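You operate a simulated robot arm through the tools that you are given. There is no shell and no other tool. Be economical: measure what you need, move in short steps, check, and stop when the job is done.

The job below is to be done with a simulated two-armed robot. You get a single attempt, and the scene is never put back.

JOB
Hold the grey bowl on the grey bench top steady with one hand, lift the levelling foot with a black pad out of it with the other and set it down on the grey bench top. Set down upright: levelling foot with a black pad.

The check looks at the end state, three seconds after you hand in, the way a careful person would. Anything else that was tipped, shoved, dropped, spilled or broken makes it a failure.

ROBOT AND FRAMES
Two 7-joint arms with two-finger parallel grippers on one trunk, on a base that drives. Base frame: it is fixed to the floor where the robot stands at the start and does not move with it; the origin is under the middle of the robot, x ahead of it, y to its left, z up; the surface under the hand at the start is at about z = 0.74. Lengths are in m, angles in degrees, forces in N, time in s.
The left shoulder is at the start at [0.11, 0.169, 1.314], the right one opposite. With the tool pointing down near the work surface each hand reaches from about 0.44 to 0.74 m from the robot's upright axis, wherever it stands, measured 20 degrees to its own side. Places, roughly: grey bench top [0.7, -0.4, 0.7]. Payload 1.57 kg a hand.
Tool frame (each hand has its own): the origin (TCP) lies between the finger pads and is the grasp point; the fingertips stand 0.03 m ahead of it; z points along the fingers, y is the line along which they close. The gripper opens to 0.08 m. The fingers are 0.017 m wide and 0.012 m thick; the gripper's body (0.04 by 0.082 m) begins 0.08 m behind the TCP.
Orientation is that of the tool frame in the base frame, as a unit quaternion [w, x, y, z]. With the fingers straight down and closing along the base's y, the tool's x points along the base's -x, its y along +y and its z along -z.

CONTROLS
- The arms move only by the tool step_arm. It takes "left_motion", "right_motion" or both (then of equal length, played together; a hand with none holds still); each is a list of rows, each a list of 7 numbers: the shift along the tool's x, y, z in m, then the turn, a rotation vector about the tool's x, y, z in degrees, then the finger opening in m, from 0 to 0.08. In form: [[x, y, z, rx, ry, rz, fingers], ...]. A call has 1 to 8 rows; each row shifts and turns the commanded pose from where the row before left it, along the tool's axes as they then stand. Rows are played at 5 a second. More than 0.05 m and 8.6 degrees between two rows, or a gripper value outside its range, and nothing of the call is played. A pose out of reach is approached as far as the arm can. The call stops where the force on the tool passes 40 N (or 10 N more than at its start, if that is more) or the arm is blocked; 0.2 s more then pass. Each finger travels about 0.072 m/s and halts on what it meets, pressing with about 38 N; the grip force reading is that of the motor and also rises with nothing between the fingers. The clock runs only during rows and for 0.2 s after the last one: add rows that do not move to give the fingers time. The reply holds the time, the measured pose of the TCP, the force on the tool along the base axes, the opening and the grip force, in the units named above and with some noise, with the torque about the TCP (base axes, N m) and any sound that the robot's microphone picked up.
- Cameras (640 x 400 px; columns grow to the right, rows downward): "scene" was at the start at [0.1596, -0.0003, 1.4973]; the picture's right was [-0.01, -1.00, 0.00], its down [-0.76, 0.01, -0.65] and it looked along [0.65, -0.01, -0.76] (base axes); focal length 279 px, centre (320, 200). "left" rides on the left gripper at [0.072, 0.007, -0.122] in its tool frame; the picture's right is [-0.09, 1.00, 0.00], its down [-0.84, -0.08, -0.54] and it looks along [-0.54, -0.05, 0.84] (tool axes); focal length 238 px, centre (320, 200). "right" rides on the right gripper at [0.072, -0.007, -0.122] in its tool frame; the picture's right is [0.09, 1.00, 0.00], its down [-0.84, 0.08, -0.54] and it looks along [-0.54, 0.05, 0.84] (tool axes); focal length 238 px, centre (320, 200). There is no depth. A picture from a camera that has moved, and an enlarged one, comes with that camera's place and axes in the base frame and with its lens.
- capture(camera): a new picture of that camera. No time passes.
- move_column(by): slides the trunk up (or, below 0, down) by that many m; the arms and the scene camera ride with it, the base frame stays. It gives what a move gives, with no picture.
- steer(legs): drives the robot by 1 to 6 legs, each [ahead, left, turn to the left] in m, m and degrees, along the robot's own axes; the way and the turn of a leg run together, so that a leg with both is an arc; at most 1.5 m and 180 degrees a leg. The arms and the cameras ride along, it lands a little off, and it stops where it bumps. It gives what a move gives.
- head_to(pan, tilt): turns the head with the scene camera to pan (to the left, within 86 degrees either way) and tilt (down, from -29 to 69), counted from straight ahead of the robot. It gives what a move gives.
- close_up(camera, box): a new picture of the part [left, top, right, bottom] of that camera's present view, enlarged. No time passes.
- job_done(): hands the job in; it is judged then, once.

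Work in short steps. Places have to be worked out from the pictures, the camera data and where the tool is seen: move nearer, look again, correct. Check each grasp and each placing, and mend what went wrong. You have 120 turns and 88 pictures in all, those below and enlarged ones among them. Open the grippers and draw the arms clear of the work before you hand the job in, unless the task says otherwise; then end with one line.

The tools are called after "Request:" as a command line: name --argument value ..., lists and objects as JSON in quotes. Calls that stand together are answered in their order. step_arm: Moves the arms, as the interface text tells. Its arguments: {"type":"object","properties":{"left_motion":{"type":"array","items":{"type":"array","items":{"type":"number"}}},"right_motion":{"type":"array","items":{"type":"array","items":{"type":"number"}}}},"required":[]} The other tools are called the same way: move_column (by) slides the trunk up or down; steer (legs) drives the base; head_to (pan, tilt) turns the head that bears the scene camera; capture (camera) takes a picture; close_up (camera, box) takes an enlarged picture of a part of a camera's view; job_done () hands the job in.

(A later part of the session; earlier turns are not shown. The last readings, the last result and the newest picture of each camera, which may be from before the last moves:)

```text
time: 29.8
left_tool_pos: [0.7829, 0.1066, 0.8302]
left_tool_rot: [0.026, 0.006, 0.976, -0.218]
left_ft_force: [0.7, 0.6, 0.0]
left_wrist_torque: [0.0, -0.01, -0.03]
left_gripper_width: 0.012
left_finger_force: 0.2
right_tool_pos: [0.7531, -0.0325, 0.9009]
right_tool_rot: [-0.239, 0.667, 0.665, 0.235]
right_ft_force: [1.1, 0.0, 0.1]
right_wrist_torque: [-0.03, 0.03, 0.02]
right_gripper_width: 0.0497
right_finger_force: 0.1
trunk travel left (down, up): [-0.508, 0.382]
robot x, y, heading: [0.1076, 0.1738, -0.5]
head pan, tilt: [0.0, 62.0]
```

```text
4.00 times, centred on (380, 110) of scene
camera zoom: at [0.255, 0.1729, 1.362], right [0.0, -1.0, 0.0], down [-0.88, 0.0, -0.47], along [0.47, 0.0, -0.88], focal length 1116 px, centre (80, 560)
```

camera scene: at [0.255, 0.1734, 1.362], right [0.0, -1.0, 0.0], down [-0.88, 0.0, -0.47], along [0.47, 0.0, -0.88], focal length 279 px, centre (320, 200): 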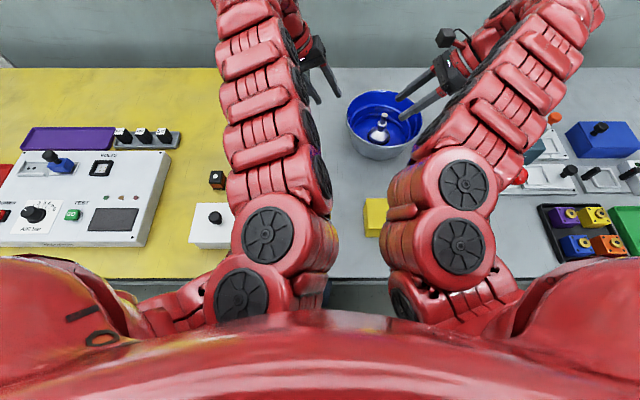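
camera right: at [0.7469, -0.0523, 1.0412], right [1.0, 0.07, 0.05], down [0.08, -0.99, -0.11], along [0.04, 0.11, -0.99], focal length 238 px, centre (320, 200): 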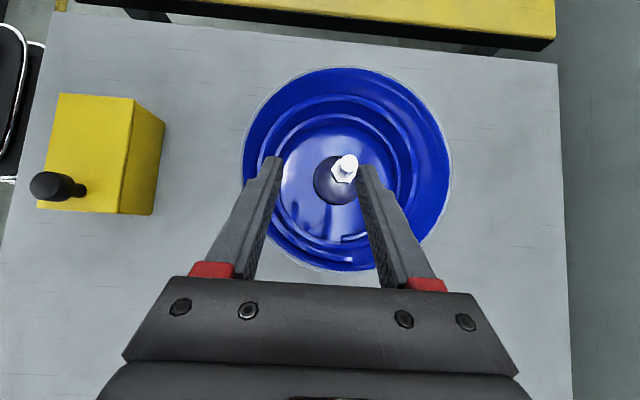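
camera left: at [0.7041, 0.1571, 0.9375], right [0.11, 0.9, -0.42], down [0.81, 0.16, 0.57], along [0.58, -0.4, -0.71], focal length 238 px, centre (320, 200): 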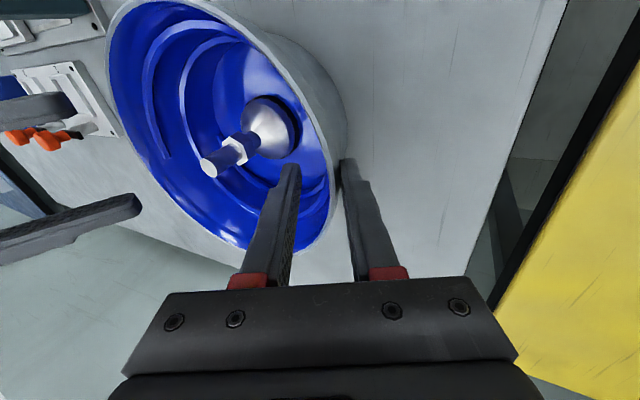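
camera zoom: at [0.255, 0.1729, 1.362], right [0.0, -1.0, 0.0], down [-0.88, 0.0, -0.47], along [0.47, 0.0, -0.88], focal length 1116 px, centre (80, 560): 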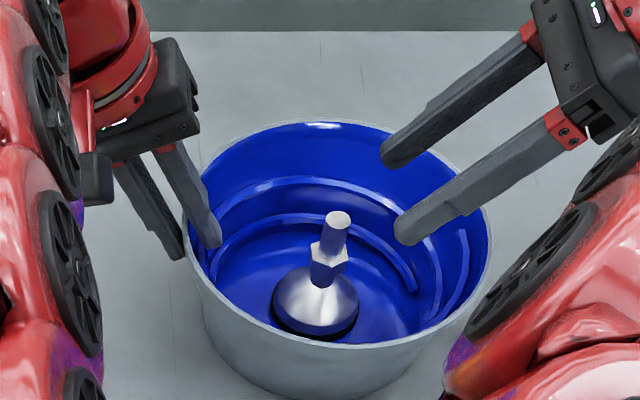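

No contact yet at 12 mm and the wall lies between the fingers. I close fully onto it.

Request:
step_arm --left_motion '[[0, 0, 0, 0, 0, 0, 0.008], [0, 0, 0, 0, 0, 0, 0.004], [0, 0, 0, 0, 0, 0, 0.0], [0, 0, 0, 0, 0, 0, 0.0]]'

Request:
close_up --camera "scene" --box '[330, 60, 430, 160]'

Request:
capture --camera "right"

```text
time: 30.8
left_tool_pos: [0.7829, 0.1062, 0.8301]
left_tool_rot: [0.027, 0.005, 0.976, -0.218]
left_ft_force: [-1.5, -1.3, -0.6]
left_wrist_torque: [0.69, -0.35, -0.18]
left_gripper_width: 0.0072
left_finger_force: 27.4
right_tool_pos: [0.7514, -0.0318, 0.9021]
right_tool_rot: [-0.24, 0.666, 0.666, 0.235]
right_ft_force: [0.8, -0.4, -0.1]
right_wrist_torque: [-0.01, 0.0, -0.01]
right_gripper_width: 0.0499
right_finger_force: 0.1
trunk travel left (down, up): [-0.508, 0.382]
robot x, y, heading: [0.1097, 0.1754, 0.0]
head pan, tilt: [0.0, 62.0]
```

```text
4.00 times, centred on (380, 110) of scene
camera zoom: at [0.2546, 0.1725, 1.362], right [0.0, -1.0, 0.0], down [-0.88, 0.0, -0.47], along [0.47, 0.0, -0.88], focal length 1116 px, centre (80, 560)
```

zoom: 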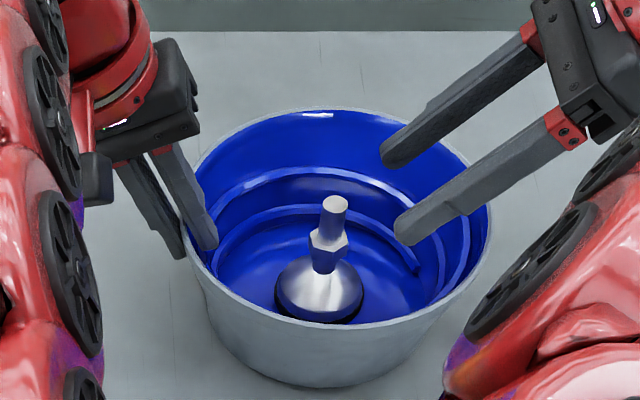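

```text
54 pictures are left
camera right: at [0.7465, -0.053, 1.0412], right [1.0, 0.07, 0.05], down [0.08, -0.99, -0.11], along [0.04, 0.11, -0.99], focal length 238 px, centre (320, 200)
```

right: 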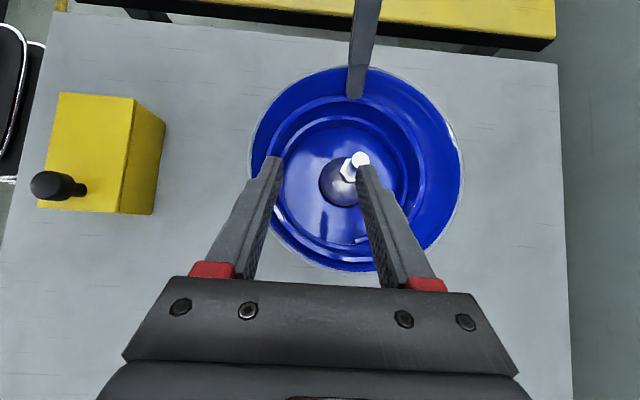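

The grip tipped the bowl about 6° about the closing axis (stud top shifted in +x). I turn the left hand back slowly about its closing axis to lay the bowl flat before re-gripping better.

Request:
step_arm --left_motion '[[0, 0, 0, 0, -1.5, 0, 0.0], [0, 0, 0, 0, -1.5, 0, 0.0], [0, 0, 0, 0, 0, 0, 0.0]]'

Request:
close_up --camera "scene" --box '[330, 60, 430, 160]'

Request:
close_up --camera "right" --box '[220, 40, 490, 290]'

```text
time: 31.6
left_tool_pos: [0.781, 0.1055, 0.8306]
left_tool_rot: [0.051, -0.001, 0.975, -0.218]
left_ft_force: [-4.8, -0.5, 1.9]
left_wrist_torque: [0.72, 0.92, -0.13]
left_gripper_width: 0.0083
left_finger_force: 27.5
right_tool_pos: [0.7523, -0.0319, 0.9021]
right_tool_rot: [-0.239, 0.667, 0.665, 0.236]
right_ft_force: [0.1, 0.3, 0.9]
right_wrist_torque: [0.03, 0.0, -0.03]
right_gripper_width: 0.05
right_finger_force: 0.1
trunk travel left (down, up): [-0.508, 0.382]
robot x, y, heading: [0.111, 0.1719, -0.1]
head pan, tilt: [0.0, 62.0]
```

```text
4.00 times, centred on (380, 110) of scene
camera zoom: at [0.2543, 0.1726, 1.3621], right [0.0, -1.0, 0.0], down [-0.88, 0.0, -0.47], along [0.47, 0.0, -0.88], focal length 1116 px, centre (80, 560)
```

zoom: 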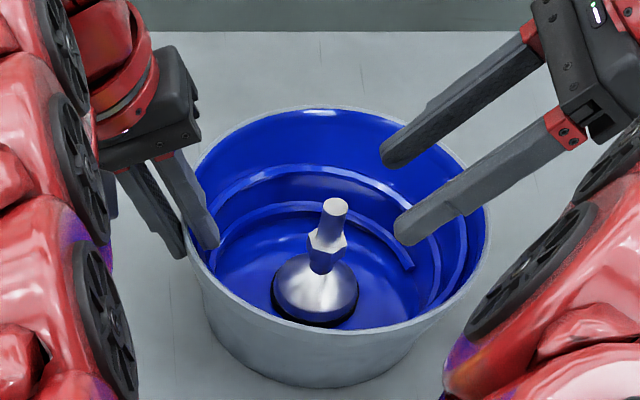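

```text
1.60 times, centred on (355, 165) of right
camera zoom: at [0.7463, -0.0529, 1.0414], right [1.0, 0.07, 0.05], down [0.08, -0.99, -0.11], along [0.04, 0.11, -0.99], focal length 381 px, centre (264, 256)
```

zoom: 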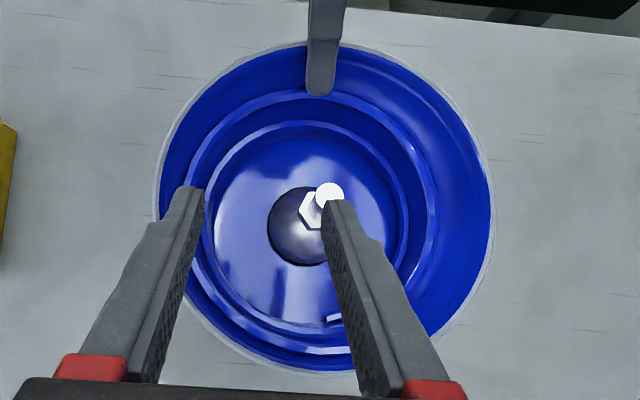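

The bowl is about 3–4° off and the hand is now pressing it toward flat. I release gently so that it settles, then look again.

Request:
step_arm --left_motion '[[0, 0, 0, 0, 0, 0, 0.009], [0, 0, 0, 0, 0, 0, 0.011], [0, 0, 0, 0, 0, 0, 0.014], [0, 0, 0, 0, 0, 0, 0.024], [0, 0, 0, 0, 0, 0, 0.024]]'

Request:
close_up --camera "scene" --box '[330, 60, 430, 160]'

Request:
close_up --camera "right" --box '[220, 40, 490, 290]'

```text
time: 32.8
left_tool_pos: [0.7814, 0.1074, 0.831]
left_tool_rot: [0.052, -0.001, 0.974, -0.218]
left_ft_force: [0.2, -0.5, 0.4]
left_wrist_torque: [0.0, 0.0, -0.01]
left_gripper_width: 0.0238
left_finger_force: 0.1
right_tool_pos: [0.7518, -0.0318, 0.901]
right_tool_rot: [-0.24, 0.667, 0.665, 0.235]
right_ft_force: [-0.6, 0.3, -0.3]
right_wrist_torque: [-0.01, -0.02, -0.01]
right_gripper_width: 0.0502
right_finger_force: 0.1
trunk travel left (down, up): [-0.508, 0.382]
robot x, y, heading: [0.1065, 0.1747, -0.1]
head pan, tilt: [0.0, 62.0]
```

```text
4.00 times, centred on (380, 110) of scene
camera zoom: at [0.255, 0.1728, 1.362], right [0.0, -1.0, 0.0], down [-0.88, 0.0, -0.47], along [0.47, 0.0, -0.88], focal length 1116 px, centre (80, 560)
```

zoom: 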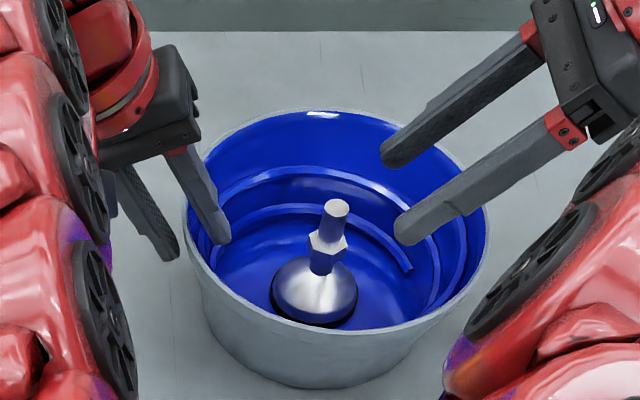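

```text
1.60 times, centred on (355, 165) of right
camera zoom: at [0.7468, -0.0527, 1.0411], right [1.0, 0.07, 0.05], down [0.08, -0.99, -0.11], along [0.04, 0.11, -0.99], focal length 381 px, centre (264, 256)
```

zoom: 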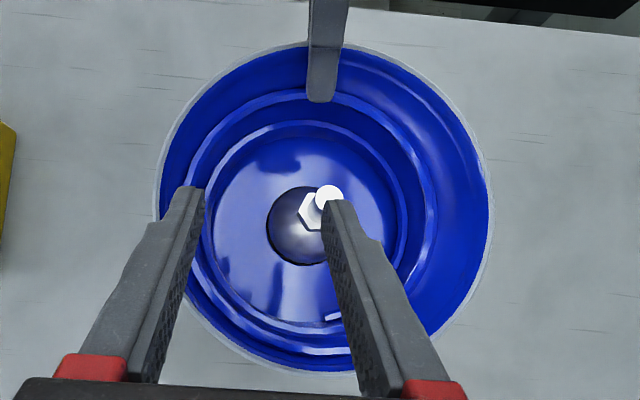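

Released; the bowl sits flat, shifted about 9 mm in +x because my grip was off its apex. I fix the hand's pitch and lower the lean to ~18° to match the wall, with fingers opened a bit.

Request:
step_arm --left_motion '[[0, 0, -0.01, 0, 0, 0, 0.032], [0, 0, 0, 0, 5.8, 0, 0.034], [-0.004, 0, 0, -7, 0, 0, 0.034], [0, 0, 0, 0, 0, 0, 0.034]]'

Request:
capture --camera "left"

Request:
close_up --camera "scene" --box '[330, 60, 430, 160]'

```text
time: 33.8
left_tool_pos: [0.7859, 0.111, 0.8414]
left_tool_rot: [0.003, 0.009, 0.987, -0.158]
left_ft_force: [-1.0, -0.2, -0.5]
left_wrist_torque: [-0.01, -0.01, -0.01]
left_gripper_width: 0.0339
left_finger_force: 0.1
right_tool_pos: [0.7523, -0.0312, 0.9004]
right_tool_rot: [-0.24, 0.667, 0.665, 0.234]
right_ft_force: [0.5, -0.6, -0.3]
right_wrist_torque: [-0.01, 0.0, 0.02]
right_gripper_width: 0.0498
right_finger_force: 0.0
trunk travel left (down, up): [-0.508, 0.382]
robot x, y, heading: [0.1084, 0.1744, -0.0]
head pan, tilt: [0.0, 62.0]
```

```text
49 pictures are left
camera left: at [0.713, 0.1573, 0.9531], right [0.11, 0.94, -0.31], down [0.83, 0.08, 0.55], along [0.54, -0.32, -0.78], focal length 238 px, centre (320, 200)
```

left: 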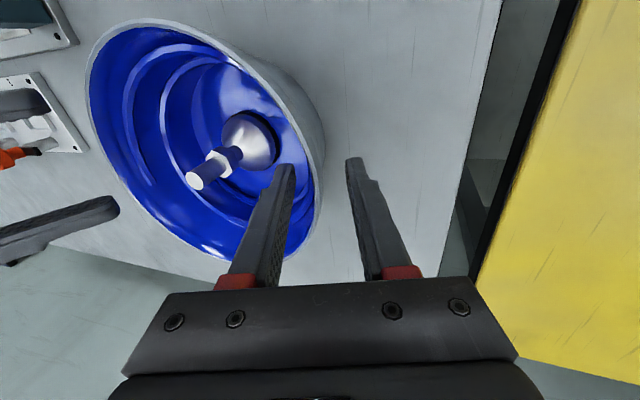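

```text
4.00 times, centred on (380, 110) of scene
camera zoom: at [0.2555, 0.1737, 1.3619], right [0.0, -1.0, 0.0], down [-0.88, 0.0, -0.47], along [0.47, 0.0, -0.88], focal length 1116 px, centre (80, 560)
```

zoom: 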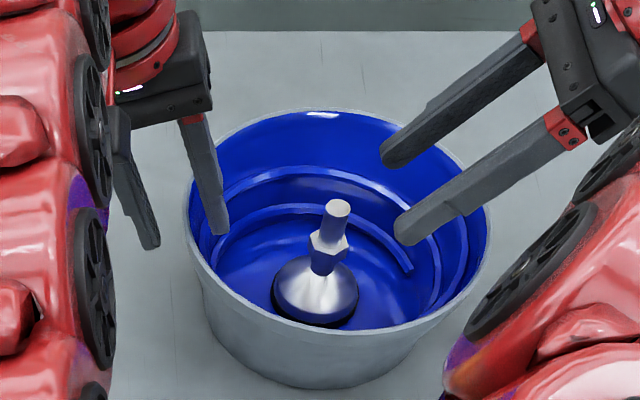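

Lean is 18°, pitch ~0. I re-approach: 10 mm in, 4 mm inward, yaw trimmed 1°, then close in stages watching the force.

Request:
step_arm --left_motion '[[-0.001, -0.002, 0.005, 0, 0, -1.1, 0.034], [0, -0.002, 0.005, 0, 0, 0, 0.03], [0, 0, 0, 0, 0, 0, 0.018], [0, 0, 0, 0, 0, 0, 0.012], [0, 0, 0, 0, 0, 0, 0.012]]'

Request:
close_up --camera "scene" --box '[330, 60, 430, 160]'

```text
time: 35.0
left_tool_pos: [0.7859, 0.1035, 0.8336]
left_tool_rot: [0.001, 0.0, 0.987, -0.158]
left_ft_force: [-0.3, 0.2, 0.1]
left_wrist_torque: [-0.03, 0.01, -0.01]
left_gripper_width: 0.0117
left_finger_force: 0.2
right_tool_pos: [0.7524, -0.0314, 0.9021]
right_tool_rot: [-0.239, 0.667, 0.665, 0.235]
right_ft_force: [-0.6, 0.3, 0.6]
right_wrist_torque: [0.01, -0.02, 0.02]
right_gripper_width: 0.0498
right_finger_force: 0.0
trunk travel left (down, up): [-0.508, 0.382]
robot x, y, heading: [0.1084, 0.1714, -0.0]
head pan, tilt: [0.0, 62.0]
```

```text
4.00 times, centred on (380, 110) of scene
camera zoom: at [0.2549, 0.1729, 1.362], right [0.0, -1.0, 0.0], down [-0.88, 0.0, -0.47], along [0.47, 0.0, -0.88], focal length 1116 px, centre (80, 560)
```

zoom: 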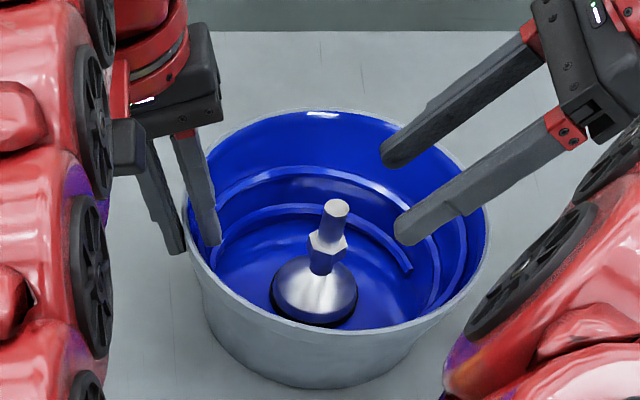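

Centred with no contact at 12 mm. I close in small stages for a light hold.

Request:
step_arm --left_motion '[[0, 0, 0, 0, 0, 0, 0.009], [0, 0, 0, 0, 0, 0, 0.007], [0, 0, 0, 0, 0, 0, 0.005], [0, 0, 0, 0, 0, 0, 0.005]]'

Request:
close_up --camera "scene" --box '[330, 60, 430, 160]'

Request:
close_up --camera "right" --box '[220, 40, 490, 290]'

```text
time: 36.0
left_tool_pos: [0.7869, 0.1026, 0.833]
left_tool_rot: [0.001, -0.001, 0.987, -0.158]
left_ft_force: [1.6, -0.9, -0.4]
left_wrist_torque: [-0.02, -0.02, -0.01]
left_gripper_width: 0.0063
left_finger_force: 0.6
right_tool_pos: [0.7525, -0.031, 0.9016]
right_tool_rot: [-0.238, 0.668, 0.665, 0.235]
right_ft_force: [-1.1, 0.5, 0.8]
right_wrist_torque: [-0.02, -0.01, 0.0]
right_gripper_width: 0.0502
right_finger_force: 0.0
trunk travel left (down, up): [-0.508, 0.382]
robot x, y, heading: [0.1054, 0.1729, -0.2]
head pan, tilt: [0.0, 62.0]
```

```text
4.00 times, centred on (380, 110) of scene
camera zoom: at [0.2549, 0.1726, 1.362], right [0.0, -1.0, 0.0], down [-0.88, 0.0, -0.47], along [0.47, 0.0, -0.88], focal length 1116 px, centre (80, 560)
```

zoom: 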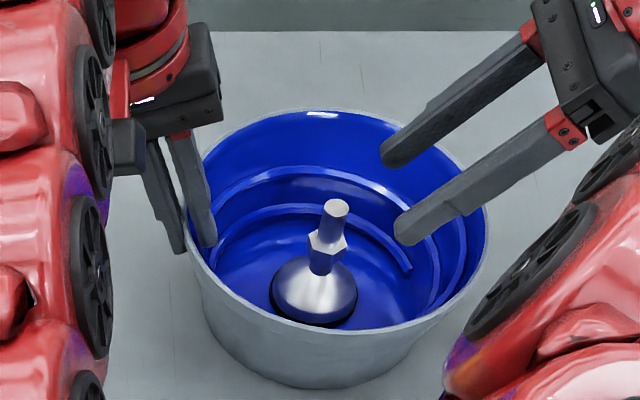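

```text
1.60 times, centred on (355, 165) of right
camera zoom: at [0.7468, -0.053, 1.0411], right [1.0, 0.07, 0.05], down [0.08, -0.99, -0.11], along [0.04, 0.11, -0.99], focal length 381 px, centre (264, 256)
```

zoom: 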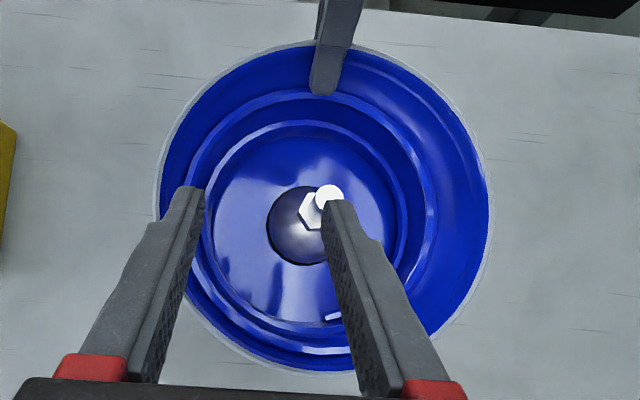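

Light contact at 6.3 mm, bowl unmoved. I tighten a little more for a steady hold.

Request:
step_arm --left_motion '[[0, 0, 0, 0, 0, 0, 0.004], [0, 0, 0, 0, 0, 0, 0.003], [0, 0, 0, 0, 0, 0, 0.003]]'

Request:
close_up --camera "scene" --box '[330, 60, 430, 160]'

Request:
close_up --camera "right" --box '[220, 40, 490, 290]'

```text
time: 36.8
left_tool_pos: [0.7863, 0.1037, 0.8317]
left_tool_rot: [0.003, 0.001, 0.987, -0.158]
left_ft_force: [-0.1, -3.4, 0.1]
left_wrist_torque: [0.65, -0.26, -0.18]
left_gripper_width: 0.0057
left_finger_force: 25.2
right_tool_pos: [0.7513, -0.0324, 0.9013]
right_tool_rot: [-0.24, 0.667, 0.665, 0.234]
right_ft_force: [-0.2, -0.7, 0.4]
right_wrist_torque: [0.01, 0.03, 0.01]
right_gripper_width: 0.05
right_finger_force: 0.1
trunk travel left (down, up): [-0.508, 0.382]
robot x, y, heading: [0.1065, 0.176, -0.1]
head pan, tilt: [0.0, 62.0]
```

```text
4.00 times, centred on (380, 110) of scene
camera zoom: at [0.2548, 0.1724, 1.362], right [0.0, -1.0, 0.0], down [-0.88, 0.0, -0.47], along [0.47, 0.0, -0.88], focal length 1116 px, centre (80, 560)
```

zoom: 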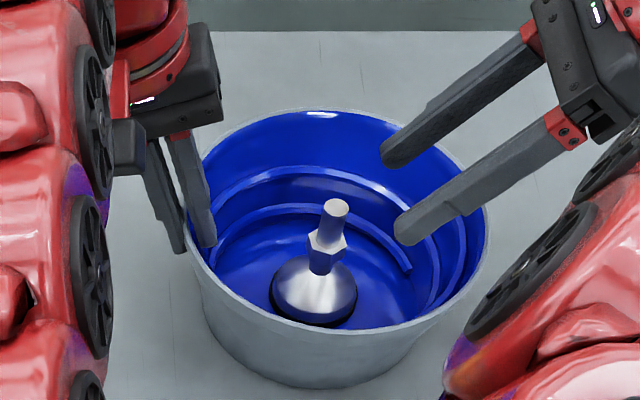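

```text
1.60 times, centred on (355, 165) of right
camera zoom: at [0.7467, -0.0531, 1.0411], right [1.0, 0.07, 0.05], down [0.08, -0.99, -0.11], along [0.04, 0.11, -0.99], focal length 381 px, centre (264, 256)
```

zoom: 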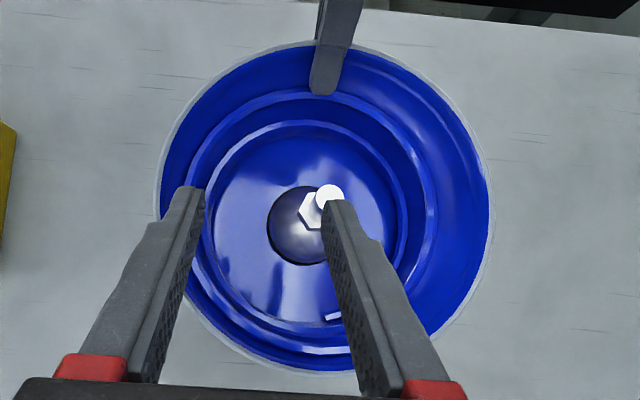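

The bowl is held firmly and has not moved. The stud axis is at about (0.789, 0.006); I move the right hand to a pre-grasp 6 cm back along its axis.

Request:
step_arm --right_motion '[[-0.01, 0.0185, 0.002, 0, 0, 0, 0.05], [-0.01, 0.0185, 0.0025, 0, 0, 0, 0.05], [0, 0, 0, 0, 0, 0, 0.05]]'

Request:
capture --camera "right"

Request:
close_up --camera "scene" --box '[330, 60, 430, 160]'

```text
time: 37.6
left_tool_pos: [0.7861, 0.1047, 0.8326]
left_tool_rot: [0.002, 0.001, 0.988, -0.157]
left_ft_force: [-1.6, -1.7, 0.5]
left_wrist_torque: [0.66, -0.26, -0.11]
left_gripper_width: 0.0057
left_finger_force: 25.2
right_tool_pos: [0.7893, -0.0448, 0.8844]
right_tool_rot: [-0.24, 0.667, 0.665, 0.236]
right_ft_force: [-0.2, 0.2, -0.5]
right_wrist_torque: [0.01, 0.0, 0.0]
right_gripper_width: 0.0501
right_finger_force: 0.0
trunk travel left (down, up): [-0.508, 0.382]
robot x, y, heading: [0.1082, 0.1712, -0.1]
head pan, tilt: [0.0, 62.0]
```

```text
42 pictures are left
camera right: at [0.7832, -0.0654, 1.024], right [1.0, 0.07, 0.05], down [0.08, -0.99, -0.11], along [0.04, 0.11, -0.99], focal length 238 px, centre (320, 200)
```

right: 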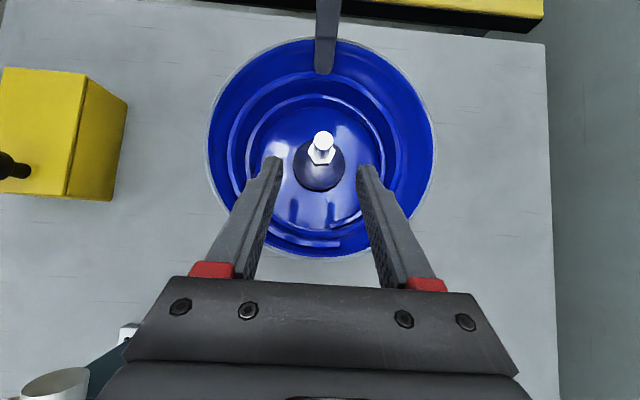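

```text
4.00 times, centred on (380, 110) of scene
camera zoom: at [0.2548, 0.1727, 1.362], right [0.0, -1.0, 0.0], down [-0.88, 0.0, -0.47], along [0.47, 0.0, -0.88], focal length 1116 px, centre (80, 560)
```

zoom: 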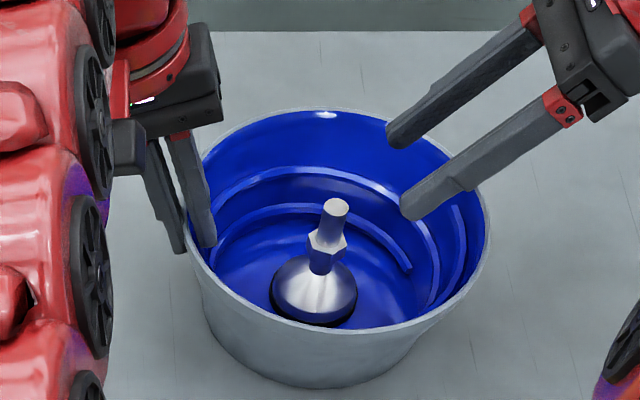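

Stud confirmed at (0.790, 0.0055). I advance 4 cm along the axis and look, then the rest.

Request:
step_arm --right_motion '[[0, 0, 0.02, 0, 0, 0, 0.05], [0, 0, 0.02, 0, 0, 0, 0.05], [0, 0, 0, 0, 0, 0, 0.05]]'

Request:
capture --camera "right"

Request:
close_up --camera "scene" --box '[330, 60, 430, 160]'

```text
time: 38.4
left_tool_pos: [0.7866, 0.1042, 0.8323]
left_tool_rot: [0.002, 0.0, 0.988, -0.157]
left_ft_force: [-1.5, -1.3, 0.5]
left_wrist_torque: [0.63, -0.31, -0.13]
left_gripper_width: 0.0057
left_finger_force: 25.9
right_tool_pos: [0.7892, -0.0186, 0.8545]
right_tool_rot: [-0.239, 0.667, 0.665, 0.235]
right_ft_force: [0.4, -0.5, 0.1]
right_wrist_torque: [0.0, 0.03, 0.02]
right_gripper_width: 0.0501
right_finger_force: 0.1
trunk travel left (down, up): [-0.508, 0.382]
robot x, y, heading: [0.104, 0.1722, 0.3]
head pan, tilt: [0.0, 62.0]
```

```text
40 pictures are left
camera right: at [0.783, -0.0403, 0.9934], right [1.0, 0.07, 0.05], down [0.08, -0.99, -0.11], along [0.04, 0.11, -0.99], focal length 238 px, centre (320, 200)
```

right: 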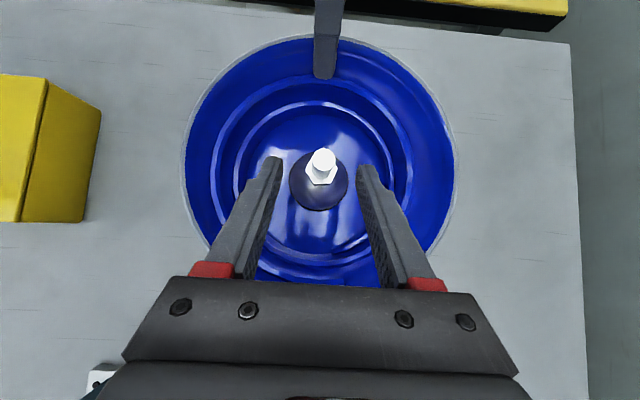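

```text
4.00 times, centred on (380, 110) of scene
camera zoom: at [0.2547, 0.1724, 1.362], right [0.0, -1.0, 0.0], down [-0.88, 0.0, -0.47], along [0.47, 0.0, -0.88], focal length 1116 px, centre (80, 560)
```

zoom: 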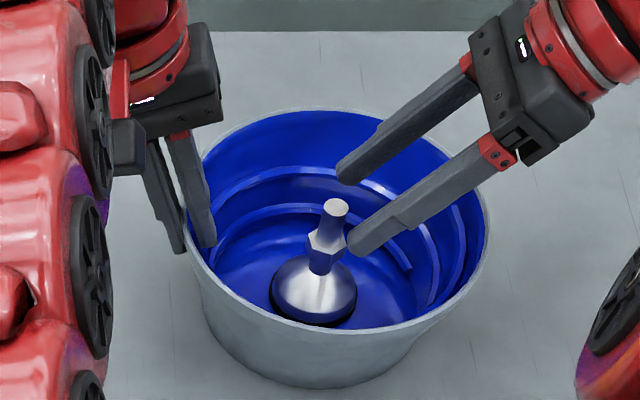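

Aligned. I advance the last 2 cm and check.

Request:
step_arm --right_motion '[[0, 0, 0.01, 0, 0, 0, 0.05], [0, 0, 0.01, 0, 0, 0, 0.05], [0, 0, 0, 0, 0, 0, 0.036], [0, 0, 0, 0, 0, 0, 0.03]]'

Request:
capture --camera "right"

Request:
close_up --camera "scene" --box '[350, 75, 410, 125]'

```text
time: 39.4
left_tool_pos: [0.7862, 0.1035, 0.833]
left_tool_rot: [0.001, 0.001, 0.987, -0.158]
left_ft_force: [-1.4, -2.2, 1.0]
left_wrist_torque: [0.63, -0.04, -0.15]
left_gripper_width: 0.0056
left_finger_force: 25.8
right_tool_pos: [0.7877, -0.005, 0.8374]
right_tool_rot: [-0.24, 0.667, 0.664, 0.236]
right_ft_force: [-0.1, -0.1, 0.0]
right_wrist_torque: [-0.01, 0.0, -0.01]
right_gripper_width: 0.0301
right_finger_force: 0.0
trunk travel left (down, up): [-0.508, 0.382]
robot x, y, heading: [0.1085, 0.1745, 0.2]
head pan, tilt: [0.0, 62.0]
```

```text
38 pictures are left
camera right: at [0.7828, -0.0274, 0.9778], right [1.0, 0.07, 0.05], down [0.08, -0.99, -0.11], along [0.04, 0.11, -0.99], focal length 238 px, centre (320, 200)
```

right: 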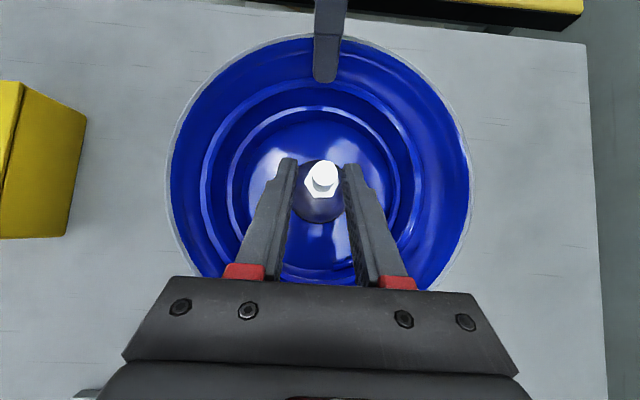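

```text
8.00 times, centred on (380, 100) of scene
camera zoom: at [0.2547, 0.1725, 1.362], right [0.0, -1.0, 0.0], down [-0.88, 0.0, -0.47], along [0.47, 0.0, -0.88], focal length 2231 px, centre (-160, 1000)
```

zoom: 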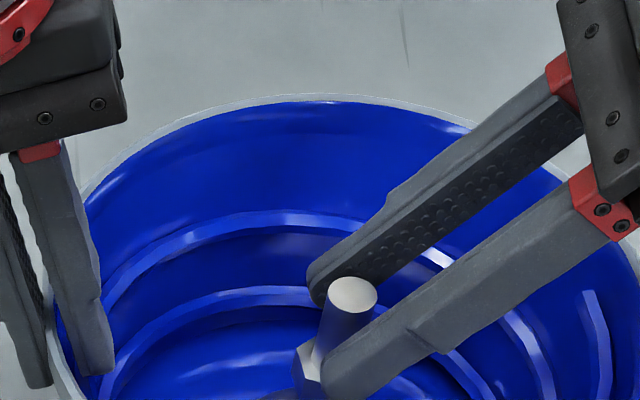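

The stud is between the fingertips. I raise 3 mm to stay clear of the nut and close.

Request:
step_arm --right_motion '[[0.0019, 0.0005, -0.0023, 0, 0, 0, 0.025], [0, 0, 0, 0, 0, 0, 0.02], [0, 0, 0, 0, 0, 0, 0.015], [0, 0, 0, 0, 0, 0, 0.008], [0, 0, 0, 0, 0, 0, 0.0], [0, 0, 0, 0, 0, 0, 0.0]]'

Request:
capture --camera "right"

Request:
close_up --camera "scene" --box '[340, 75, 420, 145]'

```text
time: 40.8
left_tool_pos: [0.7868, 0.1045, 0.8327]
left_tool_rot: [0.002, 0.0, 0.987, -0.159]
left_ft_force: [-1.9, -1.6, 1.3]
left_wrist_torque: [0.64, 0.03, -0.1]
left_gripper_width: 0.0056
left_finger_force: 25.3
right_tool_pos: [0.7891, -0.0068, 0.8412]
right_tool_rot: [-0.238, 0.668, 0.664, 0.236]
right_ft_force: [0.2, -1.2, -1.0]
right_wrist_torque: [0.01, 0.01, 0.01]
right_gripper_width: 0.0152
right_finger_force: 30.5
trunk travel left (down, up): [-0.508, 0.382]
robot x, y, heading: [0.108, 0.1737, 0.1]
head pan, tilt: [0.0, 62.0]
```

```text
36 pictures are left
camera right: at [0.7832, -0.0275, 0.9808], right [1.0, 0.07, 0.05], down [0.08, -0.99, -0.11], along [0.04, 0.11, -0.99], focal length 238 px, centre (320, 200)
```

right: 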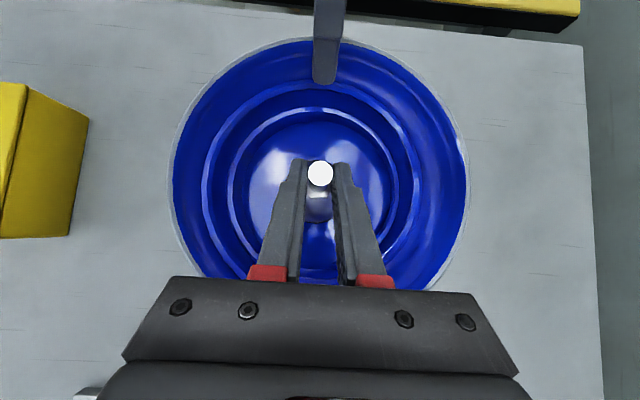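

```text
5.71 times, centred on (380, 110) of scene
camera zoom: at [0.2547, 0.1725, 1.362], right [0.0, -1.0, 0.0], down [-0.88, 0.0, -0.47], along [0.47, 0.0, -0.88], focal length 1594 px, centre (-23, 714)
```

zoom: 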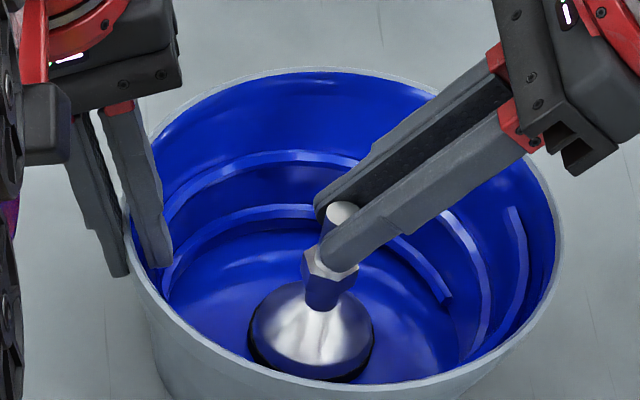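

Gripped at 15 mm. I lift 3 cm slowly and watch both hands.

Request:
step_arm --right_motion '[[0.0032, 0, -0.0039, 0, 0, 0, 0.0], [0.0063, 0, -0.0077, 0, 0, 0, 0.0], [0.0095, 0, -0.0116, 0, 0, 0, 0.0], [0, 0, 0, 0, 0, 0, 0.0]]'

Request:
close_up --camera "scene" --box '[340, 65, 420, 145]'

```text
time: 41.8
left_tool_pos: [0.7867, 0.1029, 0.8317]
left_tool_rot: [0.001, 0.0, 0.987, -0.159]
left_ft_force: [-2.6, -1.1, 1.7]
left_wrist_torque: [0.68, -0.04, -0.07]
left_gripper_width: 0.0054
left_finger_force: 25.6
right_tool_pos: [0.7898, -0.0049, 0.871]
right_tool_rot: [-0.239, 0.667, 0.666, 0.235]
right_ft_force: [-0.1, 0.3, -1.7]
right_wrist_torque: [-0.03, 0.02, 0.02]
right_gripper_width: 0.0151
right_finger_force: 30.8
trunk travel left (down, up): [-0.508, 0.382]
robot x, y, heading: [0.1082, 0.1714, -0.0]
head pan, tilt: [0.0, 62.0]
```

```text
5.00 times, centred on (380, 105) of scene
camera zoom: at [0.2547, 0.1725, 1.362], right [0.0, -1.0, 0.0], down [-0.88, 0.0, -0.47], along [0.47, 0.0, -0.88], focal length 1394 px, centre (20, 675)
```

zoom: 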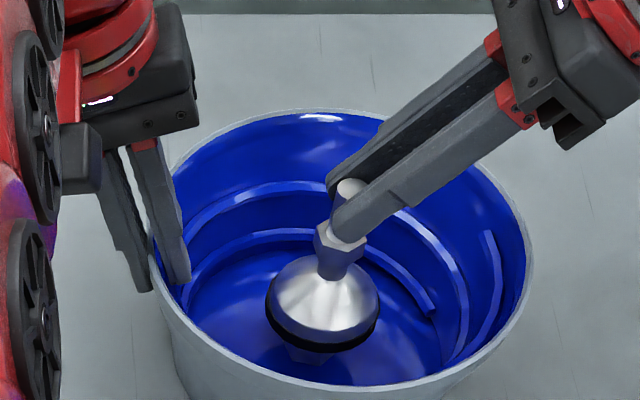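

The foot is up with 1.7 N weight and the bowl stays still. I lift on by another 7 cm.

Request:
step_arm --right_motion '[[0.0095, 0, -0.0116, 0, 0, 0, 0.0], [0.0127, 0, -0.0155, 0, 0, 0, 0.0], [0.0127, 0, -0.0155, 0, 0, 0, 0.0], [0.0095, 0, -0.0116, 0, 0, 0, 0.0], [0, 0, 0, 0, 0, 0, 0.0]]'

Request:
capture --camera "scene"

```text
time: 43.0
left_tool_pos: [0.7864, 0.1032, 0.8324]
left_tool_rot: [0.002, 0.001, 0.987, -0.158]
left_ft_force: [-2.3, -0.3, 1.5]
left_wrist_torque: [0.64, -0.07, -0.08]
left_gripper_width: 0.0054
left_finger_force: 25.4
right_tool_pos: [0.7907, -0.0048, 0.9426]
right_tool_rot: [-0.24, 0.667, 0.665, 0.235]
right_ft_force: [0.4, -0.5, -2.3]
right_wrist_torque: [0.02, 0.01, 0.0]
right_gripper_width: 0.0154
right_finger_force: 31.1
trunk travel left (down, up): [-0.508, 0.382]
robot x, y, heading: [0.1086, 0.1729, -0.3]
head pan, tilt: [0.0, 62.0]
```

```text
33 pictures are left
camera scene: at [0.2548, 0.1726, 1.362], right [0.0, -1.0, 0.0], down [-0.88, 0.0, -0.47], along [0.47, 0.0, -0.88], focal length 279 px, centre (320, 200)
```

scene: 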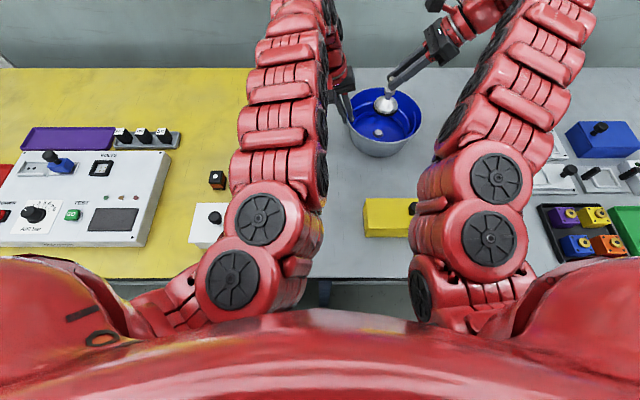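

Foot clear of the rim. I raise it 2 cm more, and with the left hand slide the now empty bowl back the ~9 mm it had shifted.

Request:
step_arm --left_motion '[[0, 0, 0, 0, 0, 0, 0.003], [0.003, 0, 0, 0, 0, 0, 0.003], [0.003, 0, 0, 0, 0, 0, 0.003], [0.003, 0, 0, 0, 0, 0, 0.003], [0, 0, 0, 0, 0, 0, 0.003]]' --right_motion '[[0.0063, 0, -0.0077, 0, 0, 0, 0.0], [0.0063, 0, -0.0077, 0, 0, 0, 0.0], [0, 0, 0, 0, 0, 0, 0.0], [0, 0, 0, 0, 0, 0, 0.0], [0, 0, 0, 0, 0, 0, 0.0]]'

Request:
close_up --camera "scene" --box '[330, 60, 430, 160]'

```text
time: 44.2
left_tool_pos: [0.7778, 0.1026, 0.8319]
left_tool_rot: [0.002, 0.0, 0.987, -0.159]
left_ft_force: [3.1, 2.2, 4.2]
left_wrist_torque: [0.64, -0.73, 0.21]
left_gripper_width: 0.0056
left_finger_force: 25.6
right_tool_pos: [0.7952, -0.0075, 0.9603]
right_tool_rot: [-0.24, 0.667, 0.665, 0.235]
right_ft_force: [0.7, 0.3, -1.8]
right_wrist_torque: [-0.03, -0.01, 0.0]
right_gripper_width: 0.0153
right_finger_force: 31.1
right hand out of reach, approached as far as the arm can: row 2
trunk travel left (down, up): [-0.508, 0.382]
robot x, y, heading: [0.1106, 0.1691, 0.1]
head pan, tilt: [0.0, 62.0]
```

```text
4.00 times, centred on (380, 110) of scene
camera zoom: at [0.2551, 0.1731, 1.362], right [0.0, -1.0, 0.0], down [-0.88, 0.0, -0.47], along [0.47, 0.0, -0.88], focal length 1116 px, centre (80, 560)
```

zoom: 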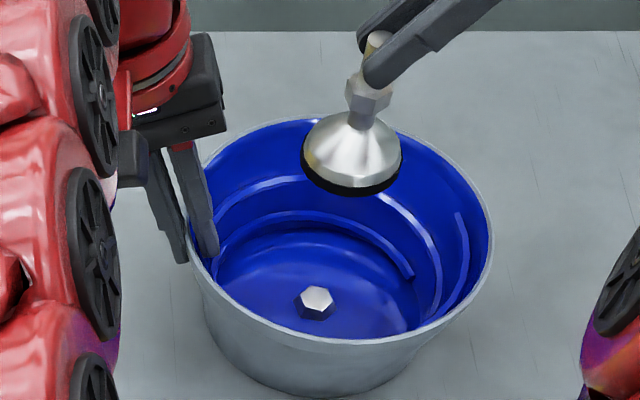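

The bowl is back at its first place; a hex nut that lay under the foot stays in it. I release the bowl with the left hand and back straight out along the tool axis.

Request:
step_arm --left_motion '[[0, 0, 0, 0, 0, 0, 0.006], [0, 0, 0, 0, 0, 0, 0.009], [0, 0, 0, 0, 0, 0, 0.014], [0, 0, 0, 0, 0, 0, 0.024], [0, 0, 0, 0, 0, 0, 0.024], [0, 0, -0.02, 0, 0, 0, 0.028], [0, 0, -0.03, 0, 0, 0, 0.03], [0, 0, -0.03, 0, 0, 0, 0.03]]'

Request:
capture --camera "scene"

```text
time: 46.0
left_tool_pos: [0.7769, 0.1292, 0.9075]
left_tool_rot: [0.002, 0.001, 0.987, -0.158]
left_ft_force: [-0.7, 0.1, 0.8]
left_wrist_torque: [0.01, 0.02, 0.01]
left_gripper_width: 0.0303
left_finger_force: 0.1
right_tool_pos: [0.7948, -0.0075, 0.9601]
right_tool_rot: [-0.239, 0.668, 0.665, 0.235]
right_ft_force: [0.3, -0.2, -2.6]
right_wrist_torque: [-0.04, 0.01, 0.01]
right_gripper_width: 0.0156
right_finger_force: 31.2
trunk travel left (down, up): [-0.508, 0.382]
robot x, y, heading: [0.1105, 0.1729, -0.3]
head pan, tilt: [0.0, 62.0]
```

```text
31 pictures are left
camera scene: at [0.255, 0.1731, 1.362], right [0.0, -1.0, 0.0], down [-0.88, 0.0, -0.47], along [0.47, 0.0, -0.88], focal length 279 px, centre (320, 200)
```

scene: 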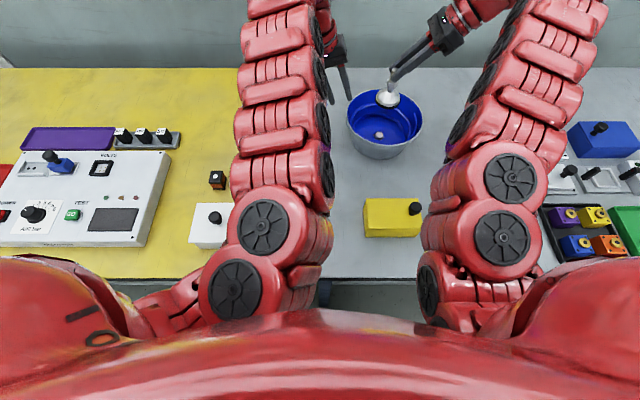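

Bowl upright and free. I swing the left arm out to y≈0.40 so that the right hand can come to the free spot front-left of the bowl at about (0.64, 0.115).

Request:
step_arm --left_motion '[[0, 0.0427, -0.0141, 0, 0, 0, 0.03], [0, 0.0427, -0.0141, 0, 0, 0, 0.03], [0, 0.0427, -0.0141, 0, 0, 0, 0.03], [0, 0.0427, -0.0141, 0, 0, 0, 0.03], [0, 0.0427, -0.0141, 0, 0, 0, 0.03], [0, 0.0427, -0.0141, 0, 0, 0, 0.03]]'

Request:
capture --camera "scene"

```text
time: 47.4
left_tool_pos: [0.7786, 0.3978, 0.9092]
left_tool_rot: [0.002, 0.0, 0.987, -0.16]
left_ft_force: [-0.6, -0.5, -0.1]
left_wrist_torque: [-0.05, 0.0, -0.01]
left_gripper_width: 0.03
left_finger_force: 0.0
right_tool_pos: [0.7946, -0.0058, 0.9594]
right_tool_rot: [-0.239, 0.668, 0.665, 0.235]
right_ft_force: [-0.6, 0.5, -1.8]
right_wrist_torque: [-0.05, 0.0, 0.03]
right_gripper_width: 0.0153
right_finger_force: 30.6
trunk travel left (down, up): [-0.508, 0.382]
robot x, y, heading: [0.1071, 0.1708, -0.6]
head pan, tilt: [0.0, 62.0]
```

```text
30 pictures are left
camera scene: at [0.2553, 0.1742, 1.362], right [0.0, -1.0, 0.0], down [-0.88, 0.0, -0.47], along [0.47, 0.0, -0.88], focal length 279 px, centre (320, 200)
```

scene: 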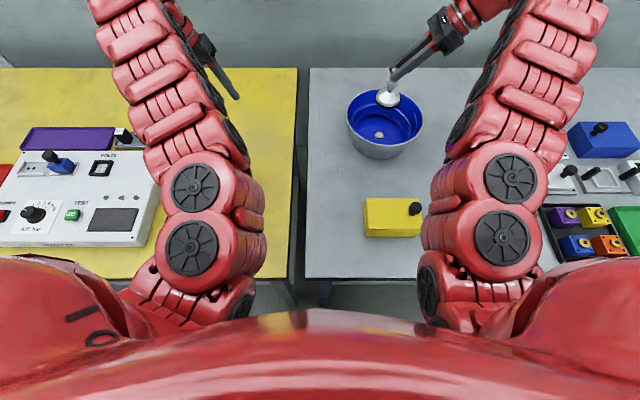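

Clear. I carry the foot over the rim to above (0.64, 0.115) at constant height.

Request:
step_arm --right_motion '[[0.0169, -0.031, 0.0138, 0, 0, 0, 0.0], [0.0169, -0.031, 0.0138, 0, 0, 0, 0.0], [0.0169, -0.031, 0.0138, 0, 0, 0, 0.0], [0.0169, -0.031, 0.0138, 0, 0, 0, 0.0], [0.0169, -0.031, 0.0138, 0, 0, 0, 0.0], [0, 0, 0, 0, 0, 0, 0.0]]'

Request:
capture --camera "scene"

Request:
capture --camera "right"

```text
time: 48.8
left_tool_pos: [0.7798, 0.3967, 0.909]
left_tool_rot: [0.002, -0.001, 0.987, -0.158]
left_ft_force: [-0.5, 1.0, -0.1]
left_wrist_torque: [0.02, -0.02, 0.01]
left_gripper_width: 0.0302
left_finger_force: 0.1
right_tool_pos: [0.7554, 0.0924, 0.9064]
right_tool_rot: [-0.241, 0.667, 0.665, 0.234]
right_ft_force: [-0.2, 0.0, -2.2]
right_wrist_torque: [-0.02, -0.01, 0.01]
right_gripper_width: 0.0154
right_finger_force: 30.5
right hand out of reach, approached as far as the arm can: row 1, 2, 3, 4, 5
trunk travel left (down, up): [-0.508, 0.382]
robot x, y, heading: [0.1063, 0.1724, -0.0]
head pan, tilt: [0.0, 62.0]
```

```text
29 pictures are left
camera scene: at [0.255, 0.1726, 1.3619], right [0.0, -1.0, 0.0], down [-0.88, 0.0, -0.47], along [0.47, 0.0, -0.88], focal length 279 px, centre (320, 200)
```

scene: 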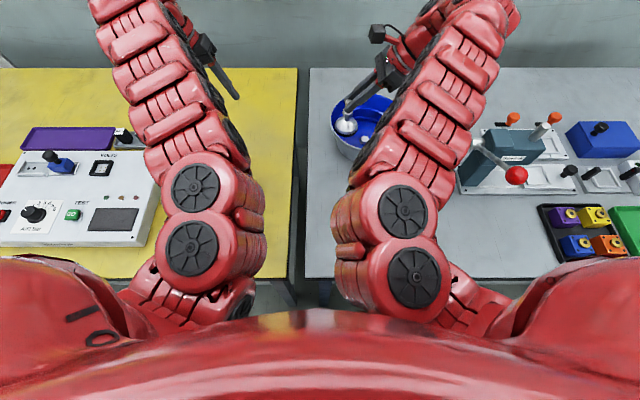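

```text
28 pictures are left
camera right: at [0.7507, 0.0712, 1.0461], right [1.0, 0.07, 0.05], down [0.08, -0.99, -0.11], along [0.04, 0.11, -0.99], focal length 238 px, centre (320, 200)
```

right: 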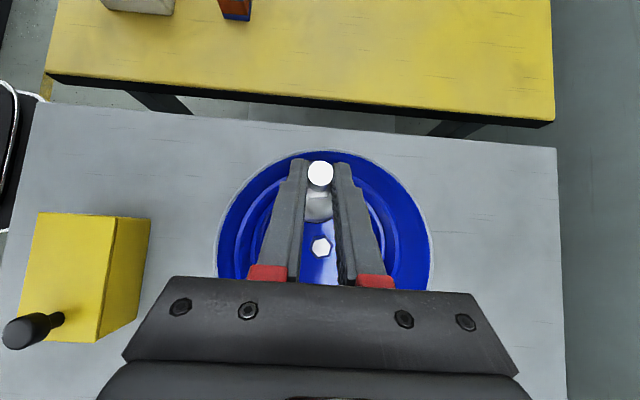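

The arm hit its inner reach limit, sank, and the pad dragged the bowl a few cm to the left. The bowl is still upright; I raise the trunk so that the foot lifts straight out, which also gives the arm more room.

Request:
move_column --by 0.12

Request:
capture --camera "scene"

Request:
capture --camera "right"

```text
time: 50.3
left_tool_pos: [0.779, 0.3958, 1.0284]
left_tool_rot: [0.002, 0.001, 0.987, -0.158]
left_ft_force: [-0.6, 0.0, -0.6]
left_wrist_torque: [0.0, 0.02, 0.03]
left_gripper_width: 0.0301
left_finger_force: 0.1
right_tool_pos: [0.7566, 0.0919, 1.0266]
right_tool_rot: [-0.241, 0.666, 0.666, 0.233]
right_ft_force: [-0.6, -0.2, -2.0]
right_wrist_torque: [-0.05, -0.02, 0.03]
right_gripper_width: 0.0152
right_finger_force: 31.8
trunk travel left (down, up): [-0.628, 0.262]
robot x, y, heading: [0.1051, 0.1713, -0.0]
head pan, tilt: [0.0, 62.0]
```

```text
27 pictures are left
camera scene: at [0.2555, 0.1729, 1.4819], right [0.0, -1.0, 0.0], down [-0.88, 0.0, -0.47], along [0.47, 0.0, -0.88], focal length 279 px, centre (320, 200)
```

scene: 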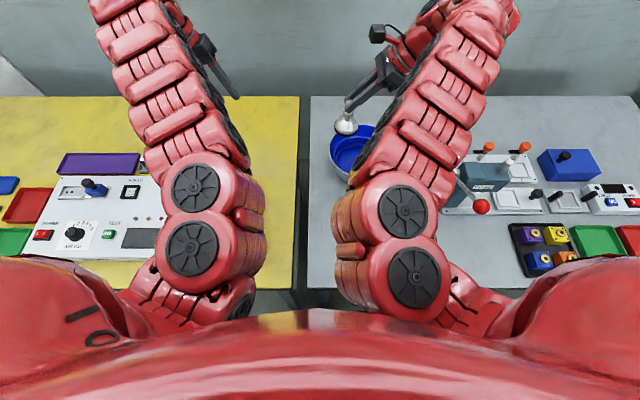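

```text
26 pictures are left
camera right: at [0.7511, 0.0707, 1.1661], right [1.0, 0.07, 0.05], down [0.08, -0.99, -0.11], along [0.04, 0.11, -0.99], focal length 238 px, centre (320, 200)
```

right: 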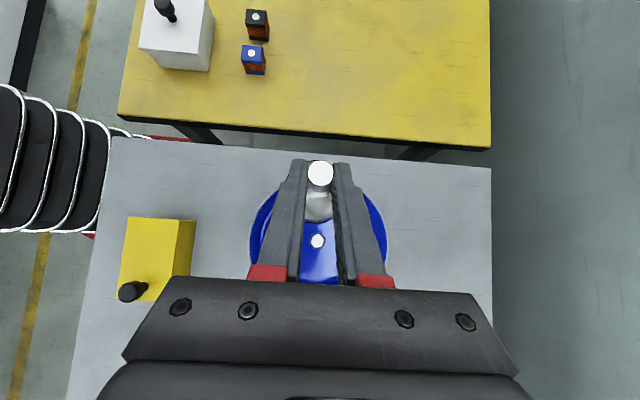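

The foot is out and the bowl stands upright at about (0.768, 0.045). I choose (0.62, 0.14) for the foot, move partly there and check the pose.

Request:
step_arm --right_motion '[[-0.0019, -0.0274, 0.014, 0, 0, 0, 0.0], [-0.0019, -0.0274, 0.014, 0, 0, 0, 0.0], [0, 0, 0, 0, 0, 0, 0.0]]'

```text
time: 51.1
left_tool_pos: [0.7787, 0.3977, 1.028]
left_tool_rot: [0.002, -0.001, 0.987, -0.158]
left_ft_force: [-0.9, -0.1, -0.2]
left_wrist_torque: [-0.04, 0.05, 0.0]
left_gripper_width: 0.03
left_finger_force: 0.0
right_tool_pos: [0.7565, 0.0922, 1.0269]
right_tool_rot: [-0.241, 0.667, 0.665, 0.234]
right_ft_force: [0.4, 0.5, -2.4]
right_wrist_torque: [0.01, 0.01, 0.01]
right_gripper_width: 0.0154
right_finger_force: 31.2
right hand out of reach, approached as far as the arm can: row 1, 2
trunk travel left (down, up): [-0.628, 0.262]
robot x, y, heading: [0.1084, 0.1726, 0.1]
head pan, tilt: [0.0, 62.0]
```

The commanded pose was still out of reach, so nothing moved. I bring the command back to where the hand actually is.

Request:
step_arm --right_motion '[[-0.01, 0.0425, 0.0017, 0, 0, 0, 0.0], [-0.01, 0.0425, 0.0017, 0, 0, 0, 0.0], [-0.01, 0.0425, 0.0017, 0, 0, 0, 0.0], [-0.009, 0.0425, 0.0017, 0, 0, 0, 0.0], [0, 0, 0, 0, 0, 0, 0.0]]'

```text
time: 52.3
left_tool_pos: [0.7772, 0.3961, 1.0286]
left_tool_rot: [0.002, 0.0, 0.987, -0.158]
left_ft_force: [-0.3, -0.1, 0.5]
left_wrist_torque: [0.02, -0.03, 0.02]
left_gripper_width: 0.0302
left_finger_force: 0.1
right_tool_pos: [0.8305, 0.0828, 1.0119]
right_tool_rot: [-0.241, 0.667, 0.666, 0.234]
right_ft_force: [0.6, -0.7, -1.9]
right_wrist_torque: [0.01, 0.02, 0.0]
right_gripper_width: 0.0152
right_finger_force: 31.4
right hand out of reach, approached as far as the arm can: row 2, 3, 4
trunk travel left (down, up): [-0.628, 0.262]
robot x, y, heading: [0.1095, 0.1715, 0.1]
head pan, tilt: [0.0, 62.0]
```

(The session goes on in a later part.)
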